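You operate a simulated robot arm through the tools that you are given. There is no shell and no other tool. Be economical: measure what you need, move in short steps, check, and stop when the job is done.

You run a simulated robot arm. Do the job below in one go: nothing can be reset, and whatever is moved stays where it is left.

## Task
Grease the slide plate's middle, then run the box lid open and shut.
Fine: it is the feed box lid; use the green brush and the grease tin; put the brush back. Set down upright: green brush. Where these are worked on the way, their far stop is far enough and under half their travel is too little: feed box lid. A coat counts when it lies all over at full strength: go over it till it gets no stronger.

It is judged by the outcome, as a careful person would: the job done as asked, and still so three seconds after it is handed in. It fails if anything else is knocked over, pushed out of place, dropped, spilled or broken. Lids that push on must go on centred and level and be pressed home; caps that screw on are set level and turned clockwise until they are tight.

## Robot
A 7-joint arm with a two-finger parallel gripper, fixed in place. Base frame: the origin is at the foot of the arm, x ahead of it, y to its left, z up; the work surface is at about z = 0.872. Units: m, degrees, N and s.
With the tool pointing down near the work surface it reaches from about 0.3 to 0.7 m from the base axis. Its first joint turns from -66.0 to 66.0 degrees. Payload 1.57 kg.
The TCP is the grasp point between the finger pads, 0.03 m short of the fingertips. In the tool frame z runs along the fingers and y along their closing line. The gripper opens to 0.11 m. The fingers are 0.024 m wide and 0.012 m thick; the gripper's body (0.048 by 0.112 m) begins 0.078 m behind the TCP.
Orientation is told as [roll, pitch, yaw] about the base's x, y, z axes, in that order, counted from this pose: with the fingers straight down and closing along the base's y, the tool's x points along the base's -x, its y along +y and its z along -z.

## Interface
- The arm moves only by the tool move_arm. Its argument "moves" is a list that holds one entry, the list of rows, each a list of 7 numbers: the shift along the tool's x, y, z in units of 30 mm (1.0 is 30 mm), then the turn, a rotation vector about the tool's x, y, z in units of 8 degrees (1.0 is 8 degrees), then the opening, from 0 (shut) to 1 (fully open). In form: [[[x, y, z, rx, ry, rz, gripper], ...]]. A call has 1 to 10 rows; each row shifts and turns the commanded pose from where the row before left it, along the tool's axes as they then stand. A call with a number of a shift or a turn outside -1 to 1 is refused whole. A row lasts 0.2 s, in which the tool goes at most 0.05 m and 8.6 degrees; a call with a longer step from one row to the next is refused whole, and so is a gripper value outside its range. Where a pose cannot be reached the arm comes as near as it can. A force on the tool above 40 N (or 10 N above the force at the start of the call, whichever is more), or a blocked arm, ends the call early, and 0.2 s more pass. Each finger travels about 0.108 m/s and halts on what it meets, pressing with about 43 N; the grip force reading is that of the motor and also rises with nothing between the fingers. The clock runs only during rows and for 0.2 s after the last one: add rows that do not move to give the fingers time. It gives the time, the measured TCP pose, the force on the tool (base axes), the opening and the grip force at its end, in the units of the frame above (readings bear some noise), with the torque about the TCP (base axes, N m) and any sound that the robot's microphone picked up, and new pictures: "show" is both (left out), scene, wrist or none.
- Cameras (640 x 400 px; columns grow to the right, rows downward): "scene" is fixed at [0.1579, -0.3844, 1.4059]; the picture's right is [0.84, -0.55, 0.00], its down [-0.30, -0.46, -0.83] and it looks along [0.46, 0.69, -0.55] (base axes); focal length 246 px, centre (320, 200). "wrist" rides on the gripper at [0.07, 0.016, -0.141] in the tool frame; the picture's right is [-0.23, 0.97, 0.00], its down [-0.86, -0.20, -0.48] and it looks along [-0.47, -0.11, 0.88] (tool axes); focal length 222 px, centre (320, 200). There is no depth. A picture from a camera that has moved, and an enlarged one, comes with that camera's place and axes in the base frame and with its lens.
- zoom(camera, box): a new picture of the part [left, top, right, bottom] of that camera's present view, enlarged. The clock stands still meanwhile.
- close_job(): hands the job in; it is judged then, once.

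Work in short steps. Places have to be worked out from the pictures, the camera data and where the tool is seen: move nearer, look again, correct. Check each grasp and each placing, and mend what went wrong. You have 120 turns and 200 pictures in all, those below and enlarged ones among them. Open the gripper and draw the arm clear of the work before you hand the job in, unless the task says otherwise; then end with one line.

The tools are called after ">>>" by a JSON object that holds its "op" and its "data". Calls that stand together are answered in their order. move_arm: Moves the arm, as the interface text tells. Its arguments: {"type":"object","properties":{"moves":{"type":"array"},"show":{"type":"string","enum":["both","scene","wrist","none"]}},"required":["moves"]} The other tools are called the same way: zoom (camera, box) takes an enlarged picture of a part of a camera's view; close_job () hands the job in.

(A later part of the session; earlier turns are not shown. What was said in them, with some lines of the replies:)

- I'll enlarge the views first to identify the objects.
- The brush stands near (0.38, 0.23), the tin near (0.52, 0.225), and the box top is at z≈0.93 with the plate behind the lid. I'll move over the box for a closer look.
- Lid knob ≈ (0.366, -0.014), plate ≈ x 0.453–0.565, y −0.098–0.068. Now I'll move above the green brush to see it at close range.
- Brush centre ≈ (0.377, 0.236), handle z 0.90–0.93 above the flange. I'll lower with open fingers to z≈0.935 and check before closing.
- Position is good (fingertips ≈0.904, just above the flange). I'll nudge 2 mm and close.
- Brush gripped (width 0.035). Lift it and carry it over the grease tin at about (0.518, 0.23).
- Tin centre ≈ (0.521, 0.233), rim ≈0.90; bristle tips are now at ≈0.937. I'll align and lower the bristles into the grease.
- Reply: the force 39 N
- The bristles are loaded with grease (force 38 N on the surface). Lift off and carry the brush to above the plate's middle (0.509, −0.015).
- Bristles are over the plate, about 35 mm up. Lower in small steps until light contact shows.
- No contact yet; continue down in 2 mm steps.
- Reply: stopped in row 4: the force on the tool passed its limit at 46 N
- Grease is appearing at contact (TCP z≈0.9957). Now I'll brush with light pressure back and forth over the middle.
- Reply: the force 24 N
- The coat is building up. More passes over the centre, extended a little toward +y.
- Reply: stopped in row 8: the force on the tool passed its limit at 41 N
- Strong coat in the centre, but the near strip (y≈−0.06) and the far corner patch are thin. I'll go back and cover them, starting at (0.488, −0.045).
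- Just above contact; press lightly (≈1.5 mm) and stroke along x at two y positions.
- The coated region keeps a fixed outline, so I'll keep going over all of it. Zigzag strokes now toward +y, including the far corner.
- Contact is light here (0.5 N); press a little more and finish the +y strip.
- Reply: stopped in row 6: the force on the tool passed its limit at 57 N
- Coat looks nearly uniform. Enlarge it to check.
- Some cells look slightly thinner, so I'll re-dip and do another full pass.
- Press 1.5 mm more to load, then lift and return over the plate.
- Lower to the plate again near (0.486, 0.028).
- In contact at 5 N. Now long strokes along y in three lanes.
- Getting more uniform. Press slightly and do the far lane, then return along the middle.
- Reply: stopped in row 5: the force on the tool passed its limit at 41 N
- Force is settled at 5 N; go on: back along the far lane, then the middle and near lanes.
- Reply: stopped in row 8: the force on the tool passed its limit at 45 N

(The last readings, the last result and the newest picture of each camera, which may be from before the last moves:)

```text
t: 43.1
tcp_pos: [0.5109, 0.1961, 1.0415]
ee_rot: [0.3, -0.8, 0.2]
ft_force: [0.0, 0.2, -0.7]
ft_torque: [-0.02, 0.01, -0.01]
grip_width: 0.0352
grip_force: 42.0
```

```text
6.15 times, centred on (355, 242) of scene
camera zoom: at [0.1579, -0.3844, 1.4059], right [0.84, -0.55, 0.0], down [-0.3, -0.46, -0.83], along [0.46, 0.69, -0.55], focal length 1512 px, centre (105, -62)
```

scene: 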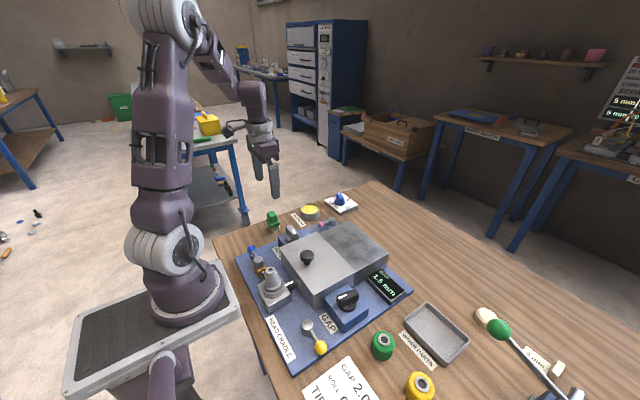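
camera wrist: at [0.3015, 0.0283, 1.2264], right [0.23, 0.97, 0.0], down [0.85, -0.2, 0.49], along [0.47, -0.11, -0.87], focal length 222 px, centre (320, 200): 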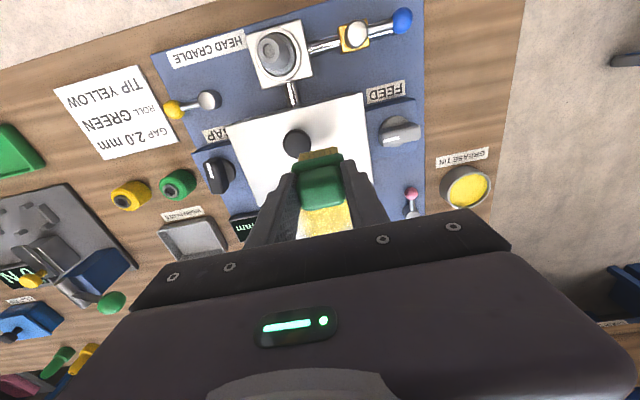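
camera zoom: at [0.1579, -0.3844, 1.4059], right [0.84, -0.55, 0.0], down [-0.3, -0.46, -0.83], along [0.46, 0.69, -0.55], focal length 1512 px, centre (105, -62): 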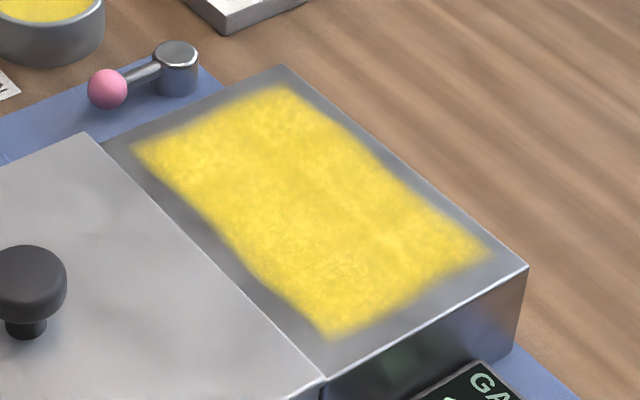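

>>> {"op": "zoom", "data": {"camera": "scene", "box": [330, 218, 410, 268]}}

>>> {"op": "zoom", "data": {"camera": "scene", "box": [270, 150, 350, 225]}}

```text
8.00 times, centred on (370, 243) of scene
camera zoom: at [0.1579, -0.3844, 1.4059], right [0.84, -0.55, 0.0], down [-0.3, -0.46, -0.83], along [0.46, 0.69, -0.55], focal length 1965 px, centre (-80, -144)
```

zoom: 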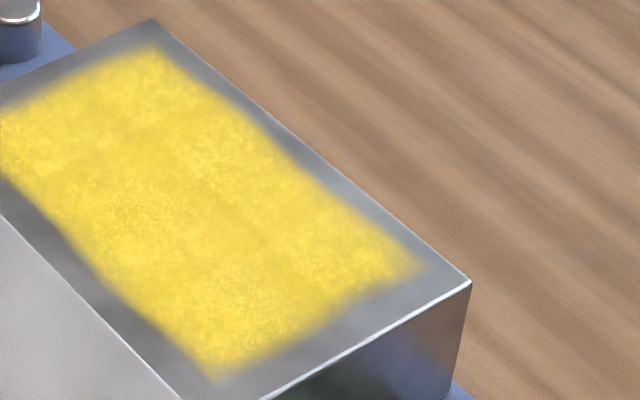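

```text
5.33 times, centred on (310, 188) of scene
camera zoom: at [0.1579, -0.3844, 1.4059], right [0.84, -0.55, 0.0], down [-0.3, -0.46, -0.83], along [0.46, 0.69, -0.55], focal length 1310 px, centre (373, 267)
```

zoom: 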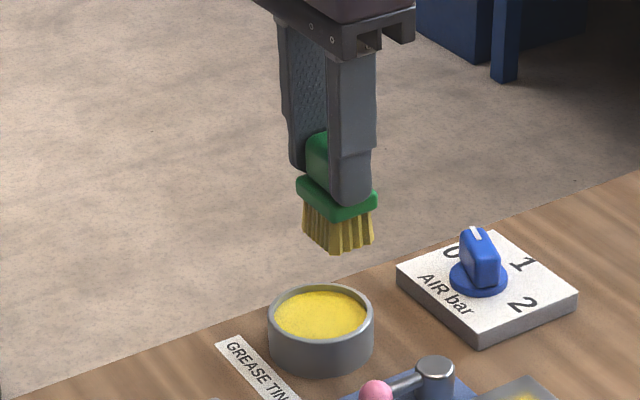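

The coat is unchanged by the last full pass, so it's saturated. Now carry the brush back to its spot (0.3757, 0.2352), straightening the small tilt.

>>> {"op": "move_arm", "data": {"moves": [[[0, 0.65, 0, 0.04, 0.1, 0, 0.1], [0, 0.65, 0, 0, 0, 0, 0.1], [0.9, 0, 0, 0, 0, 0, 0.1], [0.9, 0, 0, 0, 0, 0, 0.1], [0.9, 0, 0, 0, 0, 0, 0.1], [0.9, 0, 0, 0, 0, 0, 0.1], [0.9, 0, 0, 0, 0, 0, 0.1], [0, 0, 1, 0, 0, 0, 0.1], [0, 0, 1, 0, 0, 0, 0.1], [0, 0, 0, 0, 0, 0, 0.1]]], "show": "wrist"}}

>>> {"op": "zoom", "data": {"camera": "scene", "box": [230, 180, 330, 243]}}

```text
t: 45.3
tcp_pos: [0.377, 0.2356, 0.9807]
ee_rot: [-0.1, -0.1, 0.3]
ft_force: [0.8, -0.7, -1.7]
ft_torque: [-0.01, -0.02, -0.03]
grip_width: 0.035
grip_force: 42.7
camera wrist: at [0.3062, 0.254, 1.1239], right [0.22, 0.97, 0.0], down [0.85, -0.2, 0.48], along [0.47, -0.11, -0.88], focal length 222 px, centre (320, 200)
```

wrist: 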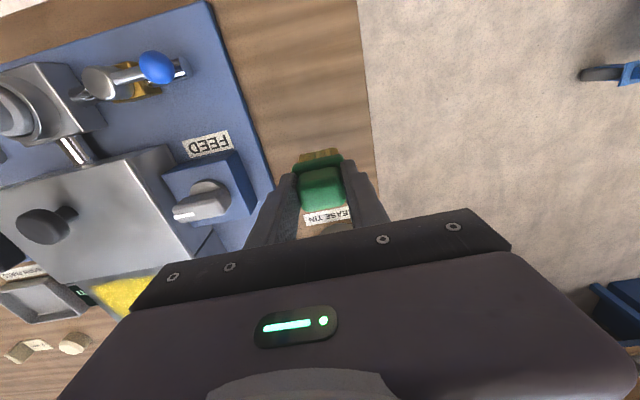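

```text
6.35 times, centred on (280, 212) of scene
camera zoom: at [0.1579, -0.3844, 1.4059], right [0.84, -0.55, 0.0], down [-0.3, -0.46, -0.83], along [0.46, 0.69, -0.55], focal length 1560 px, centre (574, 127)
```

zoom: 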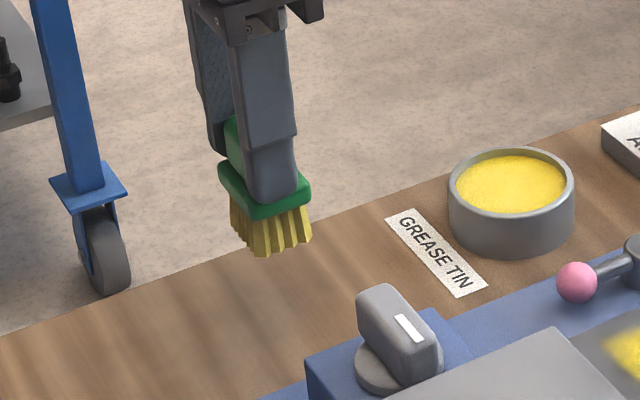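

Brush is upright. Lower in small final steps to touch the table.

>>> {"op": "move_arm", "data": {"moves": [[[0.04, 0, 0.7, 0, 0, 0, 0.1], [0, 0, 0.7, 0, 0, 0, 0.1], [0, 0, 0.1, 0, 0, 0, 0.1], [0, 0, 0.03, 0, 0, 0, 0.1], [0, 0, 0, 0, 0, 0, 0.1]]], "show": "none"}}

>>> {"op": "zoom", "data": {"camera": "scene", "box": [230, 180, 330, 243]}}

```text
t: 46.5
tcp_pos: [0.3747, 0.2373, 0.9349]
ee_rot: [0.0, -0.2, 0.3]
ft_force: [-0.2, 0.3, -1.5]
ft_torque: [0.01, 0.03, 0.02]
grip_width: 0.0351
grip_force: 42.3
```

```text
6.35 times, centred on (280, 212) of scene
camera zoom: at [0.1579, -0.3844, 1.4059], right [0.84, -0.55, 0.0], down [-0.3, -0.46, -0.83], along [0.46, 0.69, -0.55], focal length 1560 px, centre (574, 127)
```

zoom: 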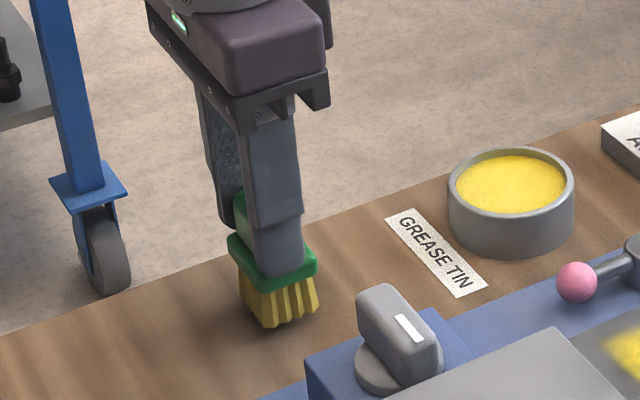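

The brush slid up ~4–5 mm in the grip, so its bottom is still above the table. Continue down in 1 mm steps until contact.

>>> {"op": "move_arm", "data": {"moves": [[[0, 0, 0.05, 0, 0, 0, 0.1], [0, 0, 0.05, 0, 0, 0, 0.1], [0, 0, 0, 0, 0, 0, 0.1]]], "show": "none"}}

>>> {"op": "move_arm", "data": {"moves": [[[0, 0, 0.03, 0, 0, 0, 0.1], [0, 0, 0, 0, 0, 0, 0.1]]], "show": "none"}}

>>> {"op": "zoom", "data": {"camera": "scene", "box": [240, 190, 300, 243]}}

```text
t: 47.3
tcp_pos: [0.3752, 0.2373, 0.9329]
ee_rot: [0.0, -0.1, 0.2]
ft_force: [0.2, -0.8, -0.8]
ft_torque: [-0.01, -0.02, -0.05]
grip_width: 0.035
grip_force: 42.1
```

```text
t: 47.9
tcp_pos: [0.3758, 0.2362, 0.932]
ee_rot: [0.1, -0.2, 0.3]
ft_force: [0.0, -1.5, -1.9]
ft_torque: [0.03, -0.04, 0.0]
grip_width: 0.0348
grip_force: 42.0
```

```text
7.55 times, centred on (270, 216) of scene
camera zoom: at [0.1579, -0.3844, 1.4059], right [0.84, -0.55, 0.0], down [-0.3, -0.46, -0.83], along [0.46, 0.69, -0.55], focal length 1854 px, centre (697, 76)
```

zoom: 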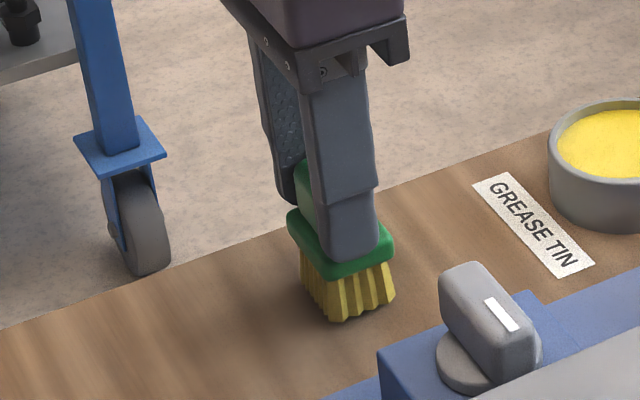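

No contact yet; roughly 4 mm remaining. Lower in small steps.

>>> {"op": "move_arm", "data": {"moves": [[[0, 0, 0.05, 0, 0, 0, 0.1], [0, 0, 0.04, 0, 0, 0, 0.1], [0, 0, 0, 0, 0, 0, 0.1]]], "show": "none"}}

>>> {"op": "move_arm", "data": {"moves": [[[0, 0, 0.04, 0, 0, 0, 0.1], [0, 0, 0, 0, 0, 0, 0.1]]], "show": "none"}}

>>> {"op": "zoom", "data": {"camera": "scene", "box": [240, 190, 300, 243]}}

```text
t: 48.7
tcp_pos: [0.3748, 0.2368, 0.929]
ee_rot: [0.0, -0.1, 0.2]
ft_force: [0.9, -0.4, -2.2]
ft_torque: [-0.03, 0.03, 0.01]
grip_width: 0.0352
grip_force: 41.9
```

```text
t: 49.3
tcp_pos: [0.3756, 0.2365, 0.9282]
ee_rot: [0.0, -0.2, 0.2]
ft_force: [-2.3, 0.0, 22.2]
ft_torque: [-0.01, -0.06, 0.01]
grip_width: 0.0348
grip_force: 42.6
```

```text
7.55 times, centred on (270, 216) of scene
camera zoom: at [0.1575, -0.3846, 1.4059], right [0.84, -0.55, 0.0], down [-0.3, -0.46, -0.83], along [0.46, 0.7, -0.55], focal length 1854 px, centre (697, 76)
```

zoom: 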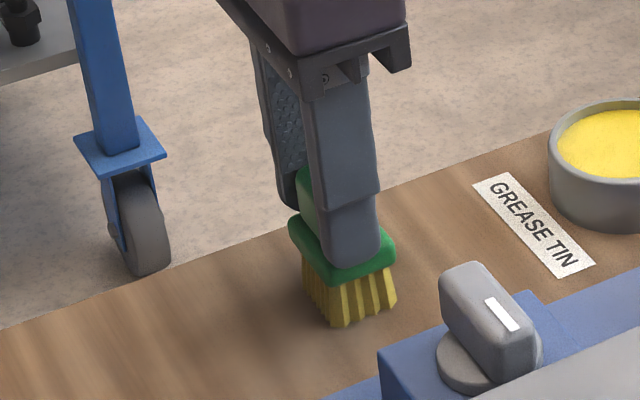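

Contact (22 N). Ease up a hair, open the fingers, wait, then rise straight up.

>>> {"op": "move_arm", "data": {"moves": [[[0, 0, -0.015, 0, 0, 0, 0.1], [0, 0, 0, 0, 0, 0, 0.4], [0, 0, 0, 0, 0, 0, 0.7], [0, 0, 0, 0, 0, 0, 1], [0, 0, 0, 0, 0, 0, 1]]], "show": "none"}}

>>> {"op": "move_arm", "data": {"moves": [[[0, 0, -0.8, 0, 0, 0, 1], [0, 0, -1, 0, 0, 0, 1], [0, 0, -1, 0, 0, 0, 1], [0, 0, -1, 0, 0, 0, 1], [0, 0, 0, 0, 0, 0, 1]]], "show": "none"}}

>>> {"op": "zoom", "data": {"camera": "scene", "box": [230, 180, 330, 243]}}

```text
t: 50.5
tcp_pos: [0.3765, 0.2358, 0.9278]
ee_rot: [-0.1, -0.1, 0.3]
ft_force: [0.3, 0.1, -0.5]
ft_torque: [-0.03, -0.04, 0.02]
grip_width: 0.11
grip_force: 0.1
```

```text
t: 51.7
tcp_pos: [0.3759, 0.2371, 1.0421]
ee_rot: [-0.1, -0.1, 0.1]
ft_force: [0.3, -0.6, -0.6]
ft_torque: [0.0, -0.01, -0.01]
grip_width: 0.1101
grip_force: 0.0
```

```text
6.35 times, centred on (280, 212) of scene
camera zoom: at [0.1579, -0.3844, 1.4059], right [0.84, -0.55, 0.0], down [-0.3, -0.46, -0.83], along [0.46, 0.69, -0.55], focal length 1560 px, centre (574, 127)
```

zoom: 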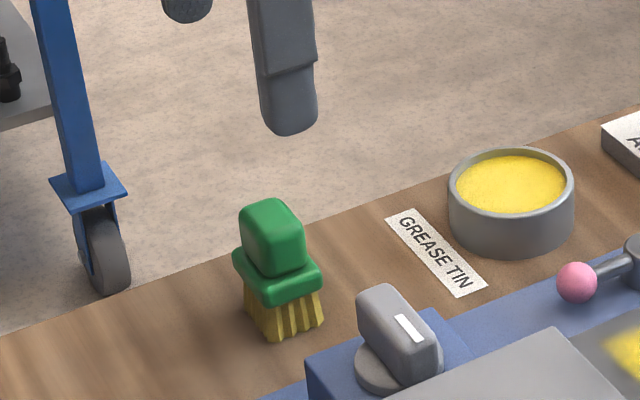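

Brush is back upright at its spot. Now go over the lid knob near (0.366, −0.014).

>>> {"op": "move_arm", "data": {"moves": [[[0.04, -0.93, -0.1, 0, 0, 0, 1], [0.04, -0.93, -0.1, 0, 0, 0, 1], [0.04, -0.93, -0.1, 0, 0, 0, 1], [0.04, -0.93, -0.1, 0, 0, 0, 1], [0.04, -0.93, -0.1, 0, 0, 0, 1], [0.04, -0.93, -0.1, 0, 0, 0, 1], [0.04, -0.93, 0, 0, 0, 0, 1], [0.04, -0.93, 0, 0, 0, 0, 1], [0.04, -0.93, 0, 0, 0, 0, 1], [0, 0, 0, 0, 0, 0, 1]]], "show": "none"}}

>>> {"op": "zoom", "data": {"camera": "wrist", "box": [220, 70, 420, 240]}}

>>> {"op": "zoom", "data": {"camera": "scene", "box": [270, 210, 370, 290]}}

```text
t: 53.9
tcp_pos: [0.365, -0.0141, 1.0597]
ee_rot: [0.1, -0.1, 0.1]
ft_force: [-0.2, 0.1, 0.8]
ft_torque: [0.03, 0.0, 0.0]
grip_width: 0.1099
grip_force: 0.2
```

```text
2.35 times, centred on (320, 155) of wrist
camera zoom: at [0.2944, 0.0034, 1.2028], right [0.22, 0.97, 0.0], down [0.86, -0.2, 0.48], along [0.47, -0.11, -0.88], focal length 523 px, centre (320, 306)
```

zoom: 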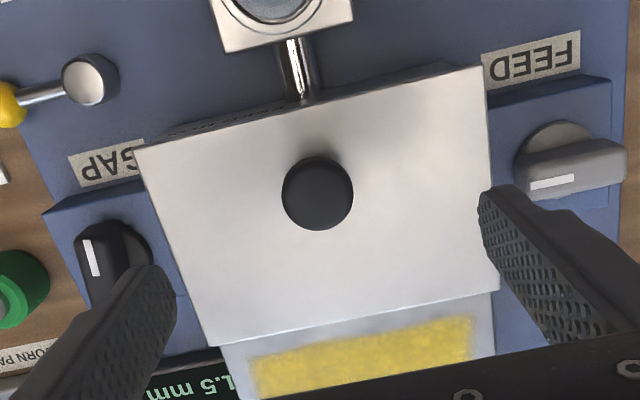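

```text
5.00 times, centred on (320, 250) of scene
camera zoom: at [0.1579, -0.3844, 1.4059], right [0.84, -0.55, 0.0], down [-0.3, -0.46, -0.83], along [0.46, 0.69, -0.55], focal length 1228 px, centre (320, -50)
```

zoom: 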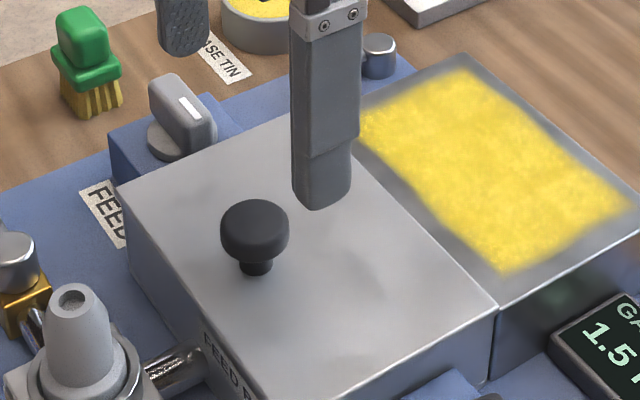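

Knob at ≈(0.363, −0.0135), head z ≈0.948–0.967, lid top ≈0.937. Lower with fingers open to z≈0.976 and check clearance.

>>> {"op": "move_arm", "data": {"moves": [[[0.07, 0, 0.9, 0, 0, 0, 1], [0, 0, 0.9, 0, 0, 0, 1], [0, 0, 0.8, 0, 0, 0, 1], [0, 0, 0.18, 0, 0, 0, 1], [0, 0, 0, 0, 0, 0, 1]]], "show": "none"}}

>>> {"op": "zoom", "data": {"camera": "scene", "box": [270, 210, 370, 290]}}

>>> {"op": "zoom", "data": {"camera": "wrist", "box": [220, 100, 420, 250]}}

```text
t: 55.1
tcp_pos: [0.3631, -0.0142, 0.9762]
ee_rot: [0.1, -0.1, 0.2]
ft_force: [-0.4, 0.1, -0.3]
ft_torque: [-0.05, 0.01, -0.01]
grip_width: 0.1099
grip_force: 0.1
```

```text
5.00 times, centred on (320, 250) of scene
camera zoom: at [0.1579, -0.3844, 1.4059], right [0.84, -0.55, 0.0], down [-0.3, -0.46, -0.83], along [0.46, 0.69, -0.55], focal length 1228 px, centre (320, -50)
```

zoom: 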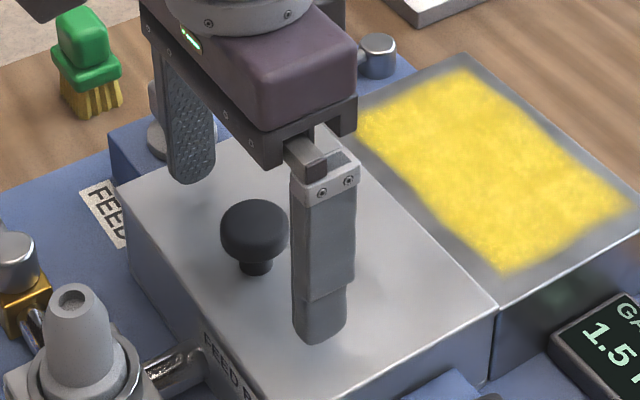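

```text
2.67 times, centred on (320, 175) of wrist
camera zoom: at [0.2928, 0.0026, 1.1193], right [0.22, 0.97, 0.0], down [0.86, -0.2, 0.48], along [0.47, -0.11, -0.88], focal length 592 px, centre (320, 267)
```

zoom: 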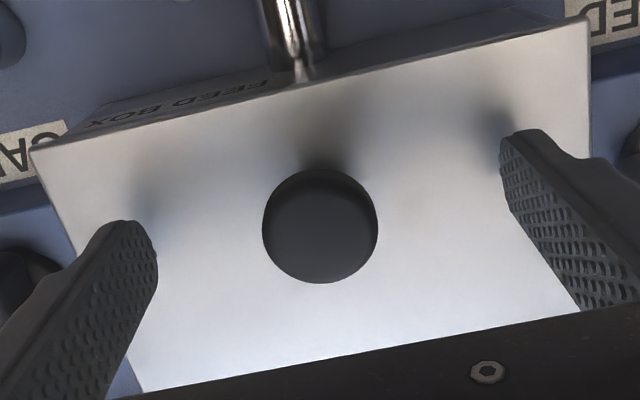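

Well centred and clear of the lid. Close on the knob.

>>> {"op": "move_arm", "data": {"moves": [[[0, 0, 0, 0, 0, 0, 0.6], [0, 0, 0, 0, 0, 0, 0.4], [0, 0, 0, 0, 0, 0, 0.2], [0, 0, 0, 0, 0, 0, 0.1], [0, 0, 0, 0, 0, 0, 0.1]]], "show": "none"}}

>>> {"op": "move_arm", "data": {"moves": [[[-0.2, 0, 0, 0, 0, 0, 0.1], [-0.2, 0, 0, 0, 0, 0, 0.1], [0, 0, 0, 0, 0, 0, 0.1]]], "show": "none"}}

>>> {"op": "zoom", "data": {"camera": "scene", "box": [270, 210, 400, 300]}}

```text
t: 56.3
tcp_pos: [0.3628, -0.0146, 0.9772]
ee_rot: [0.0, -0.1, 0.1]
ft_force: [0.3, -8.6, -1.8]
ft_torque: [-0.2, -0.03, -0.02]
grip_width: 0.0332
grip_force: 41.6
```

```text
t: 57.1
tcp_pos: [0.3751, -0.0152, 0.9766]
ee_rot: [0.0, -0.1, 0.2]
ft_force: [-2.2, -7.9, 23.1]
ft_torque: [-0.23, 0.82, -0.08]
grip_width: 0.0329
grip_force: 40.8
```

```text
4.44 times, centred on (335, 255) of scene
camera zoom: at [0.1576, -0.3846, 1.4059], right [0.84, -0.55, 0.0], down [-0.3, -0.46, -0.83], along [0.46, 0.7, -0.55], focal length 1092 px, centre (253, -44)
```

zoom: 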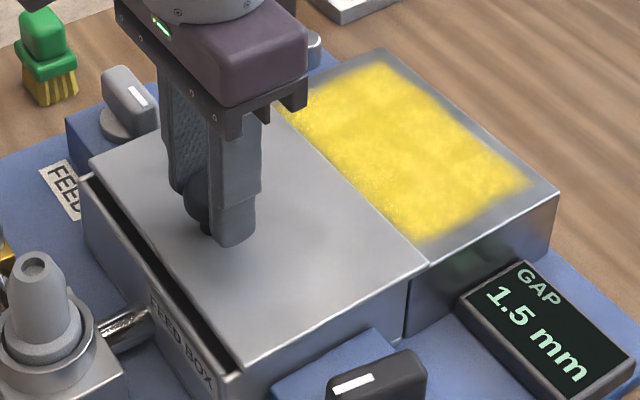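

The lid slides in +x. Continue opening with small relief in z and y.

>>> {"op": "move_arm", "data": {"moves": [[[-0.3, -0.02, -0.02, 0, 0, 0, 0.1], [-0.3, 0, 0, 0, 0, 0, 0.1], [-0.3, 0, 0, 0, 0, 0, 0.1], [0, 0, 0, 0, 0, 0, 0.1]]], "show": "none"}}

>>> {"op": "zoom", "data": {"camera": "scene", "box": [270, 210, 400, 300]}}

```text
t: 58.1
tcp_pos: [0.4009, -0.0148, 0.9763]
ee_rot: [0.0, 0.0, 0.1]
ft_force: [-1.3, -2.3, -17.2]
ft_torque: [-0.05, 1.1, -0.07]
grip_width: 0.0329
grip_force: 41.1
```

```text
4.44 times, centred on (335, 255) of scene
camera zoom: at [0.1581, -0.3845, 1.4058], right [0.84, -0.55, 0.0], down [-0.31, -0.46, -0.83], along [0.46, 0.69, -0.55], focal length 1092 px, centre (253, -44)
```

zoom: 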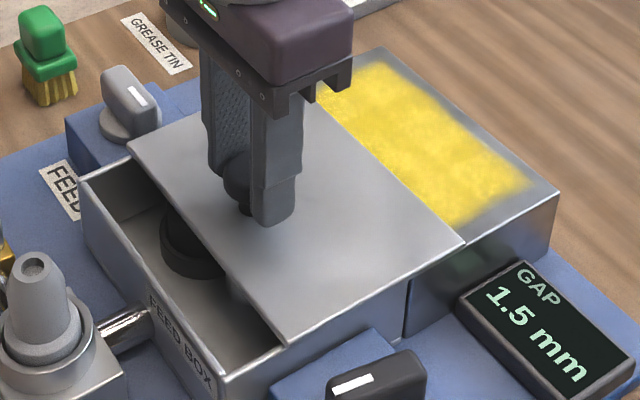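

Sliding well over the plate. Continue in 10 mm steps, watching force.

>>> {"op": "move_arm", "data": {"moves": [[[-0.3, 0, 0.012, 0, 0, 0, 0.1], [-0.3, 0, 0, 0, 0, 0, 0.1], [-0.3, 0, 0, 0, 0, 0, 0.1], [0, 0, 0, 0, 0, 0, 0.1]]], "show": "none"}}

>>> {"op": "move_arm", "data": {"moves": [[[-0.3, 0, 0, 0, 0, 0, 0.1], [-0.3, 0, 0, 0, 0, 0, 0.1], [0, 0, 0, 0, 0, 0, 0.1]]], "show": "none"}}

>>> {"op": "zoom", "data": {"camera": "scene", "box": [270, 210, 400, 300]}}

```text
t: 59.1
tcp_pos: [0.4296, -0.0146, 0.9775]
ee_rot: [0.1, 0.0, 0.2]
ft_force: [0.2, 2.2, -20.2]
ft_torque: [0.08, 0.42, 0.07]
grip_width: 0.0331
grip_force: 41.3
```

```text
t: 59.9
tcp_pos: [0.4478, -0.0146, 0.978]
ee_rot: [-0.1, -0.3, 0.2]
ft_force: [-0.3, 4.8, -0.6]
ft_torque: [0.12, 0.17, 0.06]
grip_width: 0.0333
grip_force: 40.7
```

```text
4.44 times, centred on (335, 255) of scene
camera zoom: at [0.1579, -0.3843, 1.4059], right [0.84, -0.55, 0.0], down [-0.3, -0.46, -0.83], along [0.46, 0.69, -0.55], focal length 1092 px, centre (253, -44)
```

zoom: 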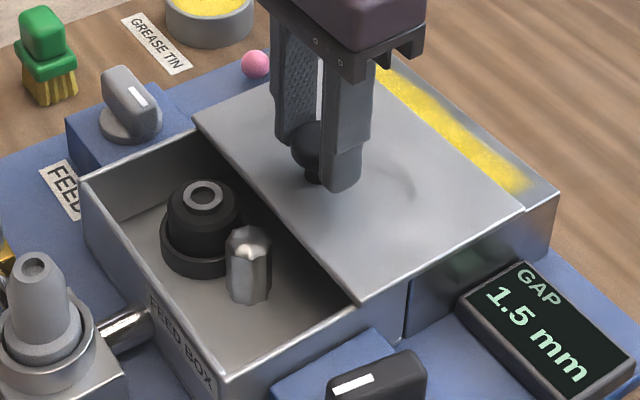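

Over 80 mm open already; continue gently to the far stop.

>>> {"op": "move_arm", "data": {"moves": [[[-0.3, 0, 0, 0, 0, 0, 0.1], [-0.3, 0, 0, 0, 0, 0, 0.1], [0, 0, 0, 0, 0, 0, 0.1]]], "show": "none"}}

>>> {"op": "zoom", "data": {"camera": "scene", "box": [270, 210, 400, 300]}}

```text
t: 60.7
tcp_pos: [0.4646, -0.0148, 0.9783]
ee_rot: [-0.1, -0.1, 0.0]
ft_force: [-0.3, 1.9, 5.2]
ft_torque: [0.01, 0.38, -0.01]
grip_width: 0.033
grip_force: 41.1
```

```text
4.44 times, centred on (335, 255) of scene
camera zoom: at [0.1578, -0.3844, 1.4059], right [0.84, -0.55, 0.0], down [-0.3, -0.46, -0.83], along [0.46, 0.69, -0.55], focal length 1092 px, centre (253, -44)
```

zoom: 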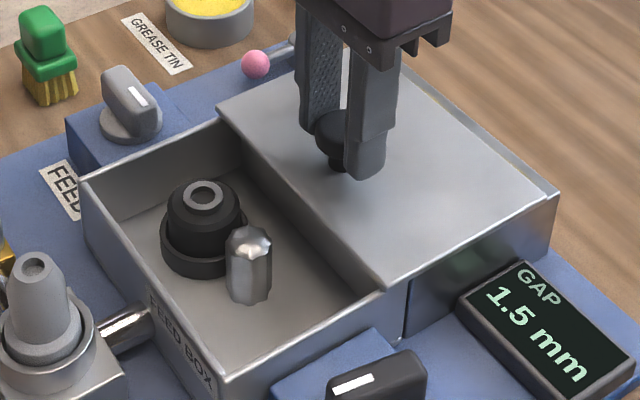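

Almost fully open; 4 mm steps to find the stop.

>>> {"op": "move_arm", "data": {"moves": [[[-0.13, 0, 0, 0, 0, 0, 0.1], [-0.13, 0, 0, 0, 0, 0, 0.1], [0, 0, 0, 0, 0, 0, 0.1]]], "show": "none"}}

>>> {"op": "zoom", "data": {"camera": "scene", "box": [270, 210, 400, 300]}}

```text
t: 61.5
tcp_pos: [0.4718, -0.0139, 0.9768]
ee_rot: [-0.1, -0.1, 0.2]
ft_force: [-0.6, 2.8, 3.3]
ft_torque: [0.06, 0.15, -0.05]
grip_width: 0.0331
grip_force: 41.9
```

```text
4.44 times, centred on (335, 255) of scene
camera zoom: at [0.1578, -0.3844, 1.4059], right [0.84, -0.55, 0.0], down [-0.3, -0.46, -0.83], along [0.46, 0.69, -0.55], focal length 1092 px, centre (253, -44)
```

zoom: 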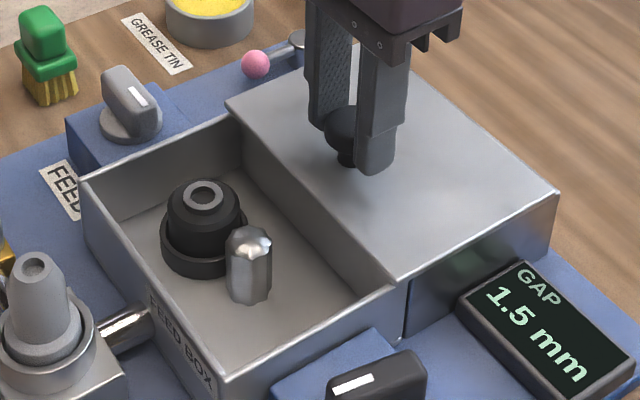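

Lid now covers the plate (109 mm travel). One more gentle nudge for the stop.

>>> {"op": "move_arm", "data": {"moves": [[[-0.1, 0, 0, 0, 0, 0, 0.1], [-0.1, 0, 0, 0, 0, 0, 0.1], [0, 0, 0, 0, 0, 0, 0.1]]], "show": "none"}}

```text
t: 62.3
tcp_pos: [0.4778, -0.0139, 0.9763]
ee_rot: [0.0, 0.0, 0.2]
ft_force: [-0.2, 10.6, 9.5]
ft_torque: [0.34, 0.64, -0.03]
grip_width: 0.0331
grip_force: 41.1
```

>>> {"op": "zoom", "data": {"camera": "scene", "box": [270, 210, 400, 300]}}

```text
4.44 times, centred on (335, 255) of scene
camera zoom: at [0.1577, -0.3841, 1.406], right [0.84, -0.55, 0.0], down [-0.3, -0.46, -0.83], along [0.46, 0.69, -0.55], focal length 1092 px, centre (253, -44)
```

zoom: 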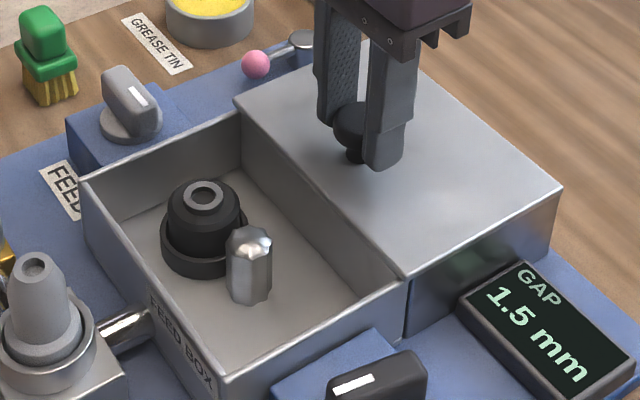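

The box is fully uncovered; that is fully open. Now slide it shut in −x.

>>> {"op": "move_arm", "data": {"moves": [[[0.3, 0.01, 0, 0, 0, 0, 0.1], [0.35, 0, 0, 0, 0, 0, 0.1], [0.35, 0, 0, 0, 0, 0, 0.1], [0.35, 0, 0, 0, 0, 0, 0.1], [0, 0, 0, 0, 0, 0, 0.1]]], "show": "none"}}

>>> {"op": "move_arm", "data": {"moves": [[[0.35, 0, 0, 0, 0, 0, 0.1], [0.35, 0, 0, 0, 0, 0, 0.1], [0.35, 0, 0, 0, 0, 0, 0.1], [0.35, 0, 0, 0, 0, 0, 0.1], [0, 0, 0, 0, 0, 0, 0.1]]], "show": "none"}}

>>> {"op": "zoom", "data": {"camera": "scene", "box": [270, 210, 400, 300]}}

```text
t: 63.5
tcp_pos: [0.4375, -0.0148, 0.9761]
ee_rot: [0.0, 0.0, 0.3]
ft_force: [1.9, 17.9, 7.7]
ft_torque: [0.39, -0.76, 0.16]
grip_width: 0.0327
grip_force: 40.5
```

```text
t: 64.7
tcp_pos: [0.396, -0.0157, 0.9763]
ee_rot: [-0.1, 0.0, 0.1]
ft_force: [0.0, 19.0, 10.2]
ft_torque: [0.4, -0.27, 0.01]
grip_width: 0.033
grip_force: 41.2
```

```text
4.44 times, centred on (335, 255) of scene
camera zoom: at [0.1578, -0.3839, 1.406], right [0.84, -0.55, 0.0], down [-0.3, -0.46, -0.83], along [0.46, 0.69, -0.55], focal length 1092 px, centre (253, -44)
```

zoom: 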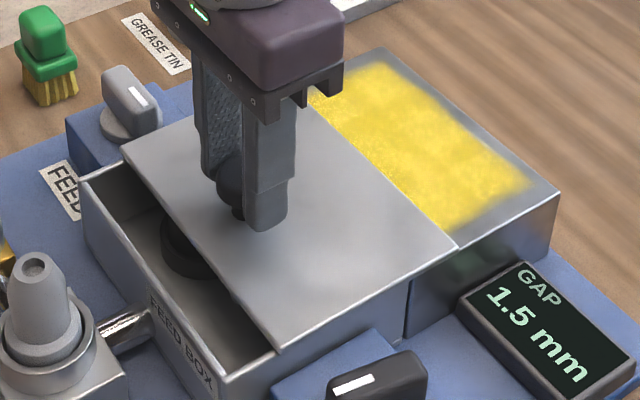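

Closing; relieve y by +0.9 mm (19 N sideways) and continue the remaining 33 mm.

>>> {"op": "move_arm", "data": {"moves": [[[0.3, 0.03, 0, 0, 0, 0, 0.1], [0.35, 0, 0, 0, 0, 0, 0.1], [0.25, 0, 0, 0, 0, 0, 0.1], [0.1, 0, 0, 0, 0, 0, 0.1], [0, 0, 0, 0, 0, 0, 0.1]]], "show": "none"}}

>>> {"op": "move_arm", "data": {"moves": [[[0.07, 0, 0, 0, 0, 0, 0.1], [0.05, 0, 0, 0, 0, 0, 0.1], [0, 0, 0, 0, 0, 0, 0.1]]], "show": "none"}}

>>> {"op": "zoom", "data": {"camera": "scene", "box": [270, 210, 370, 290]}}

```text
t: 65.9
tcp_pos: [0.3648, -0.015, 0.9771]
ee_rot: [-0.1, 0.2, 0.1]
ft_force: [0.3, -4.2, -26.8]
ft_torque: [-0.14, -0.48, -0.08]
grip_width: 0.0332
grip_force: 41.5
```

```text
t: 66.7
tcp_pos: [0.3638, -0.0152, 0.9778]
ee_rot: [0.1, -0.2, 0.2]
ft_force: [4.8, -15.3, -8.0]
ft_torque: [-0.38, 0.33, -0.03]
grip_width: 0.0332
grip_force: 40.7
```

```text
5.00 times, centred on (320, 250) of scene
camera zoom: at [0.1581, -0.3849, 1.4057], right [0.84, -0.55, 0.0], down [-0.31, -0.46, -0.83], along [0.46, 0.7, -0.55], focal length 1228 px, centre (320, -50)
```

zoom: 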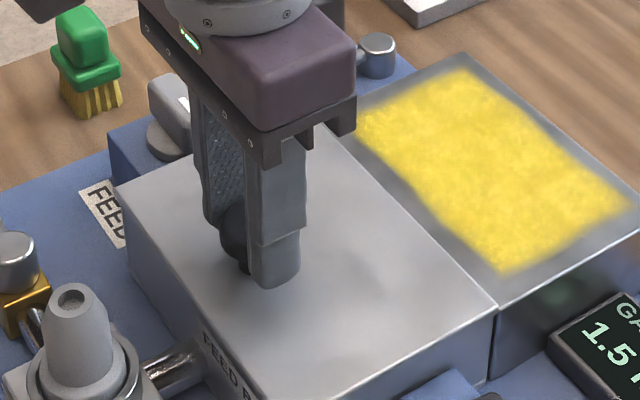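

Lid is back against its shut stop. Release the knob and rise clear.

>>> {"op": "move_arm", "data": {"moves": [[[-0.01, -0.02, 0, 0, 0, 0, 0.1], [0, 0, 0, 0, 0, 0, 0.4], [0, 0, 0, 0, 0, 0, 0.7], [0, 0, 0, 0, 0, 0, 1], [0, 0, 0, 0, 0, 0, 1]]], "show": "none"}}

>>> {"op": "move_arm", "data": {"moves": [[[0, 0, -0.7, 0, 0, 0, 1], [0, 0, -1, 0, 0, 0, 1], [0, 0, -1, 0, 0, 0, 1], [0, 0, -1, 0, 0, 0, 1], [0, 0, -1, 0, 0, 0, 1], [0, 0, -1, 0, 0, 0, 1], [0, 0, -1, 0, 0, 0, 1], [0, 0, 0, 0, 0, 0, 1]]], "show": "both"}}

>>> {"op": "zoom", "data": {"camera": "scene", "box": [240, 180, 400, 300]}}

>>> {"op": "zoom", "data": {"camera": "wrist", "box": [200, 60, 440, 220]}}

```text
t: 67.9
tcp_pos: [0.3618, -0.0145, 0.9769]
ee_rot: [0.0, -0.1, 0.2]
ft_force: [-0.6, 0.5, 0.0]
ft_torque: [0.0, -0.01, -0.01]
grip_width: 0.1101
grip_force: 0.0
```

```text
t: 69.7
tcp_pos: [0.3617, -0.0147, 1.1772]
ee_rot: [0.0, -0.2, 0.1]
ft_force: [0.6, 0.7, 0.0]
ft_torque: [-0.01, 0.02, 0.03]
grip_width: 0.1102
grip_force: 0.1
camera wrist: at [0.2916, 0.0023, 1.3206], right [0.22, 0.97, 0.0], down [0.86, -0.2, 0.48], along [0.47, -0.11, -0.88], focal length 222 px, centre (320, 200)
```

scene: 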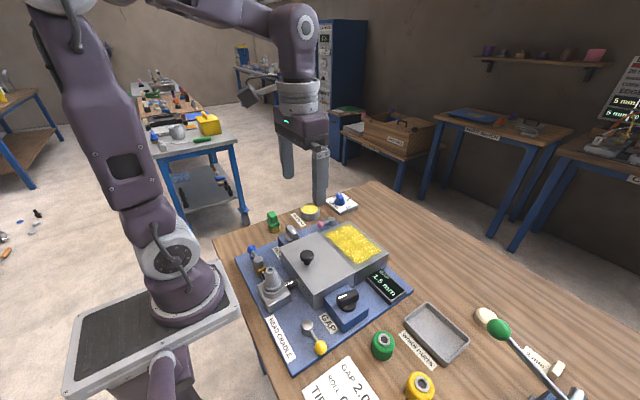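
wrist: 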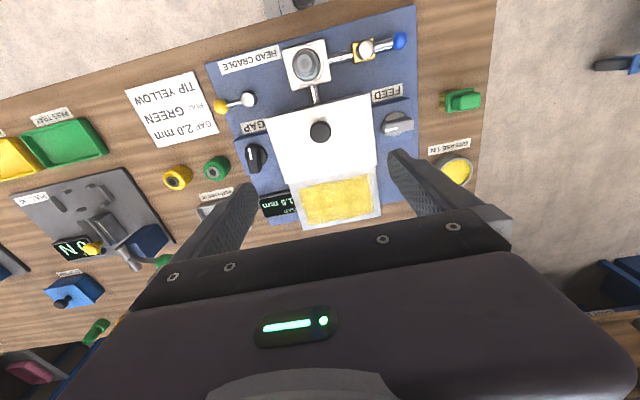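

```text
3.33 times, centred on (320, 240) of scene
camera zoom: at [0.1579, -0.3844, 1.4059], right [0.84, -0.55, 0.0], down [-0.3, -0.46, -0.83], along [0.46, 0.69, -0.55], focal length 819 px, centre (320, 67)
```

zoom: 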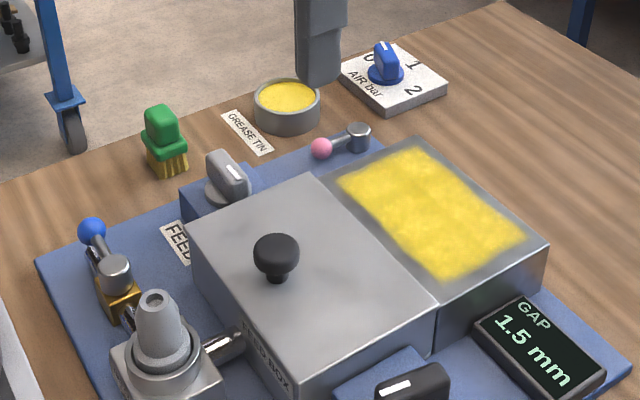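

```text
2.50 times, centred on (320, 140) of wrist
camera zoom: at [0.2916, 0.0023, 1.3206], right [0.22, 0.97, 0.0], down [0.86, -0.2, 0.48], along [0.47, -0.11, -0.88], focal length 555 px, centre (320, 350)
```

zoom: 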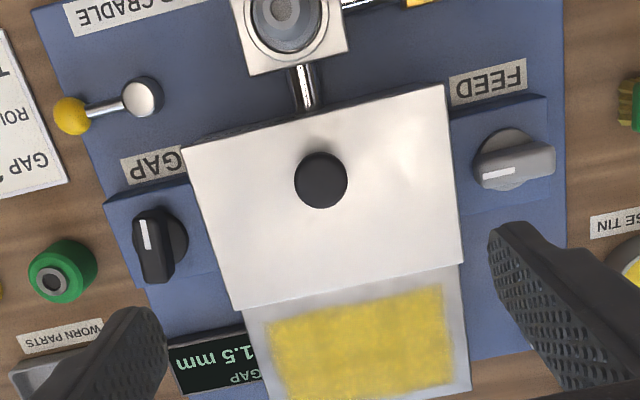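

The plate's middle is evenly coated, the lid is shut, the brush stands upright on its spot, and the arm is clear. Handing in.

>>> {"op": "close_job", "data": {}}

```text
The job is handed in.
```

I greased the middle of the slide plate until another full pass left it no stronger, ran the feed box lid fully open and then shut against its stop, and put the green brush back upright where it was.
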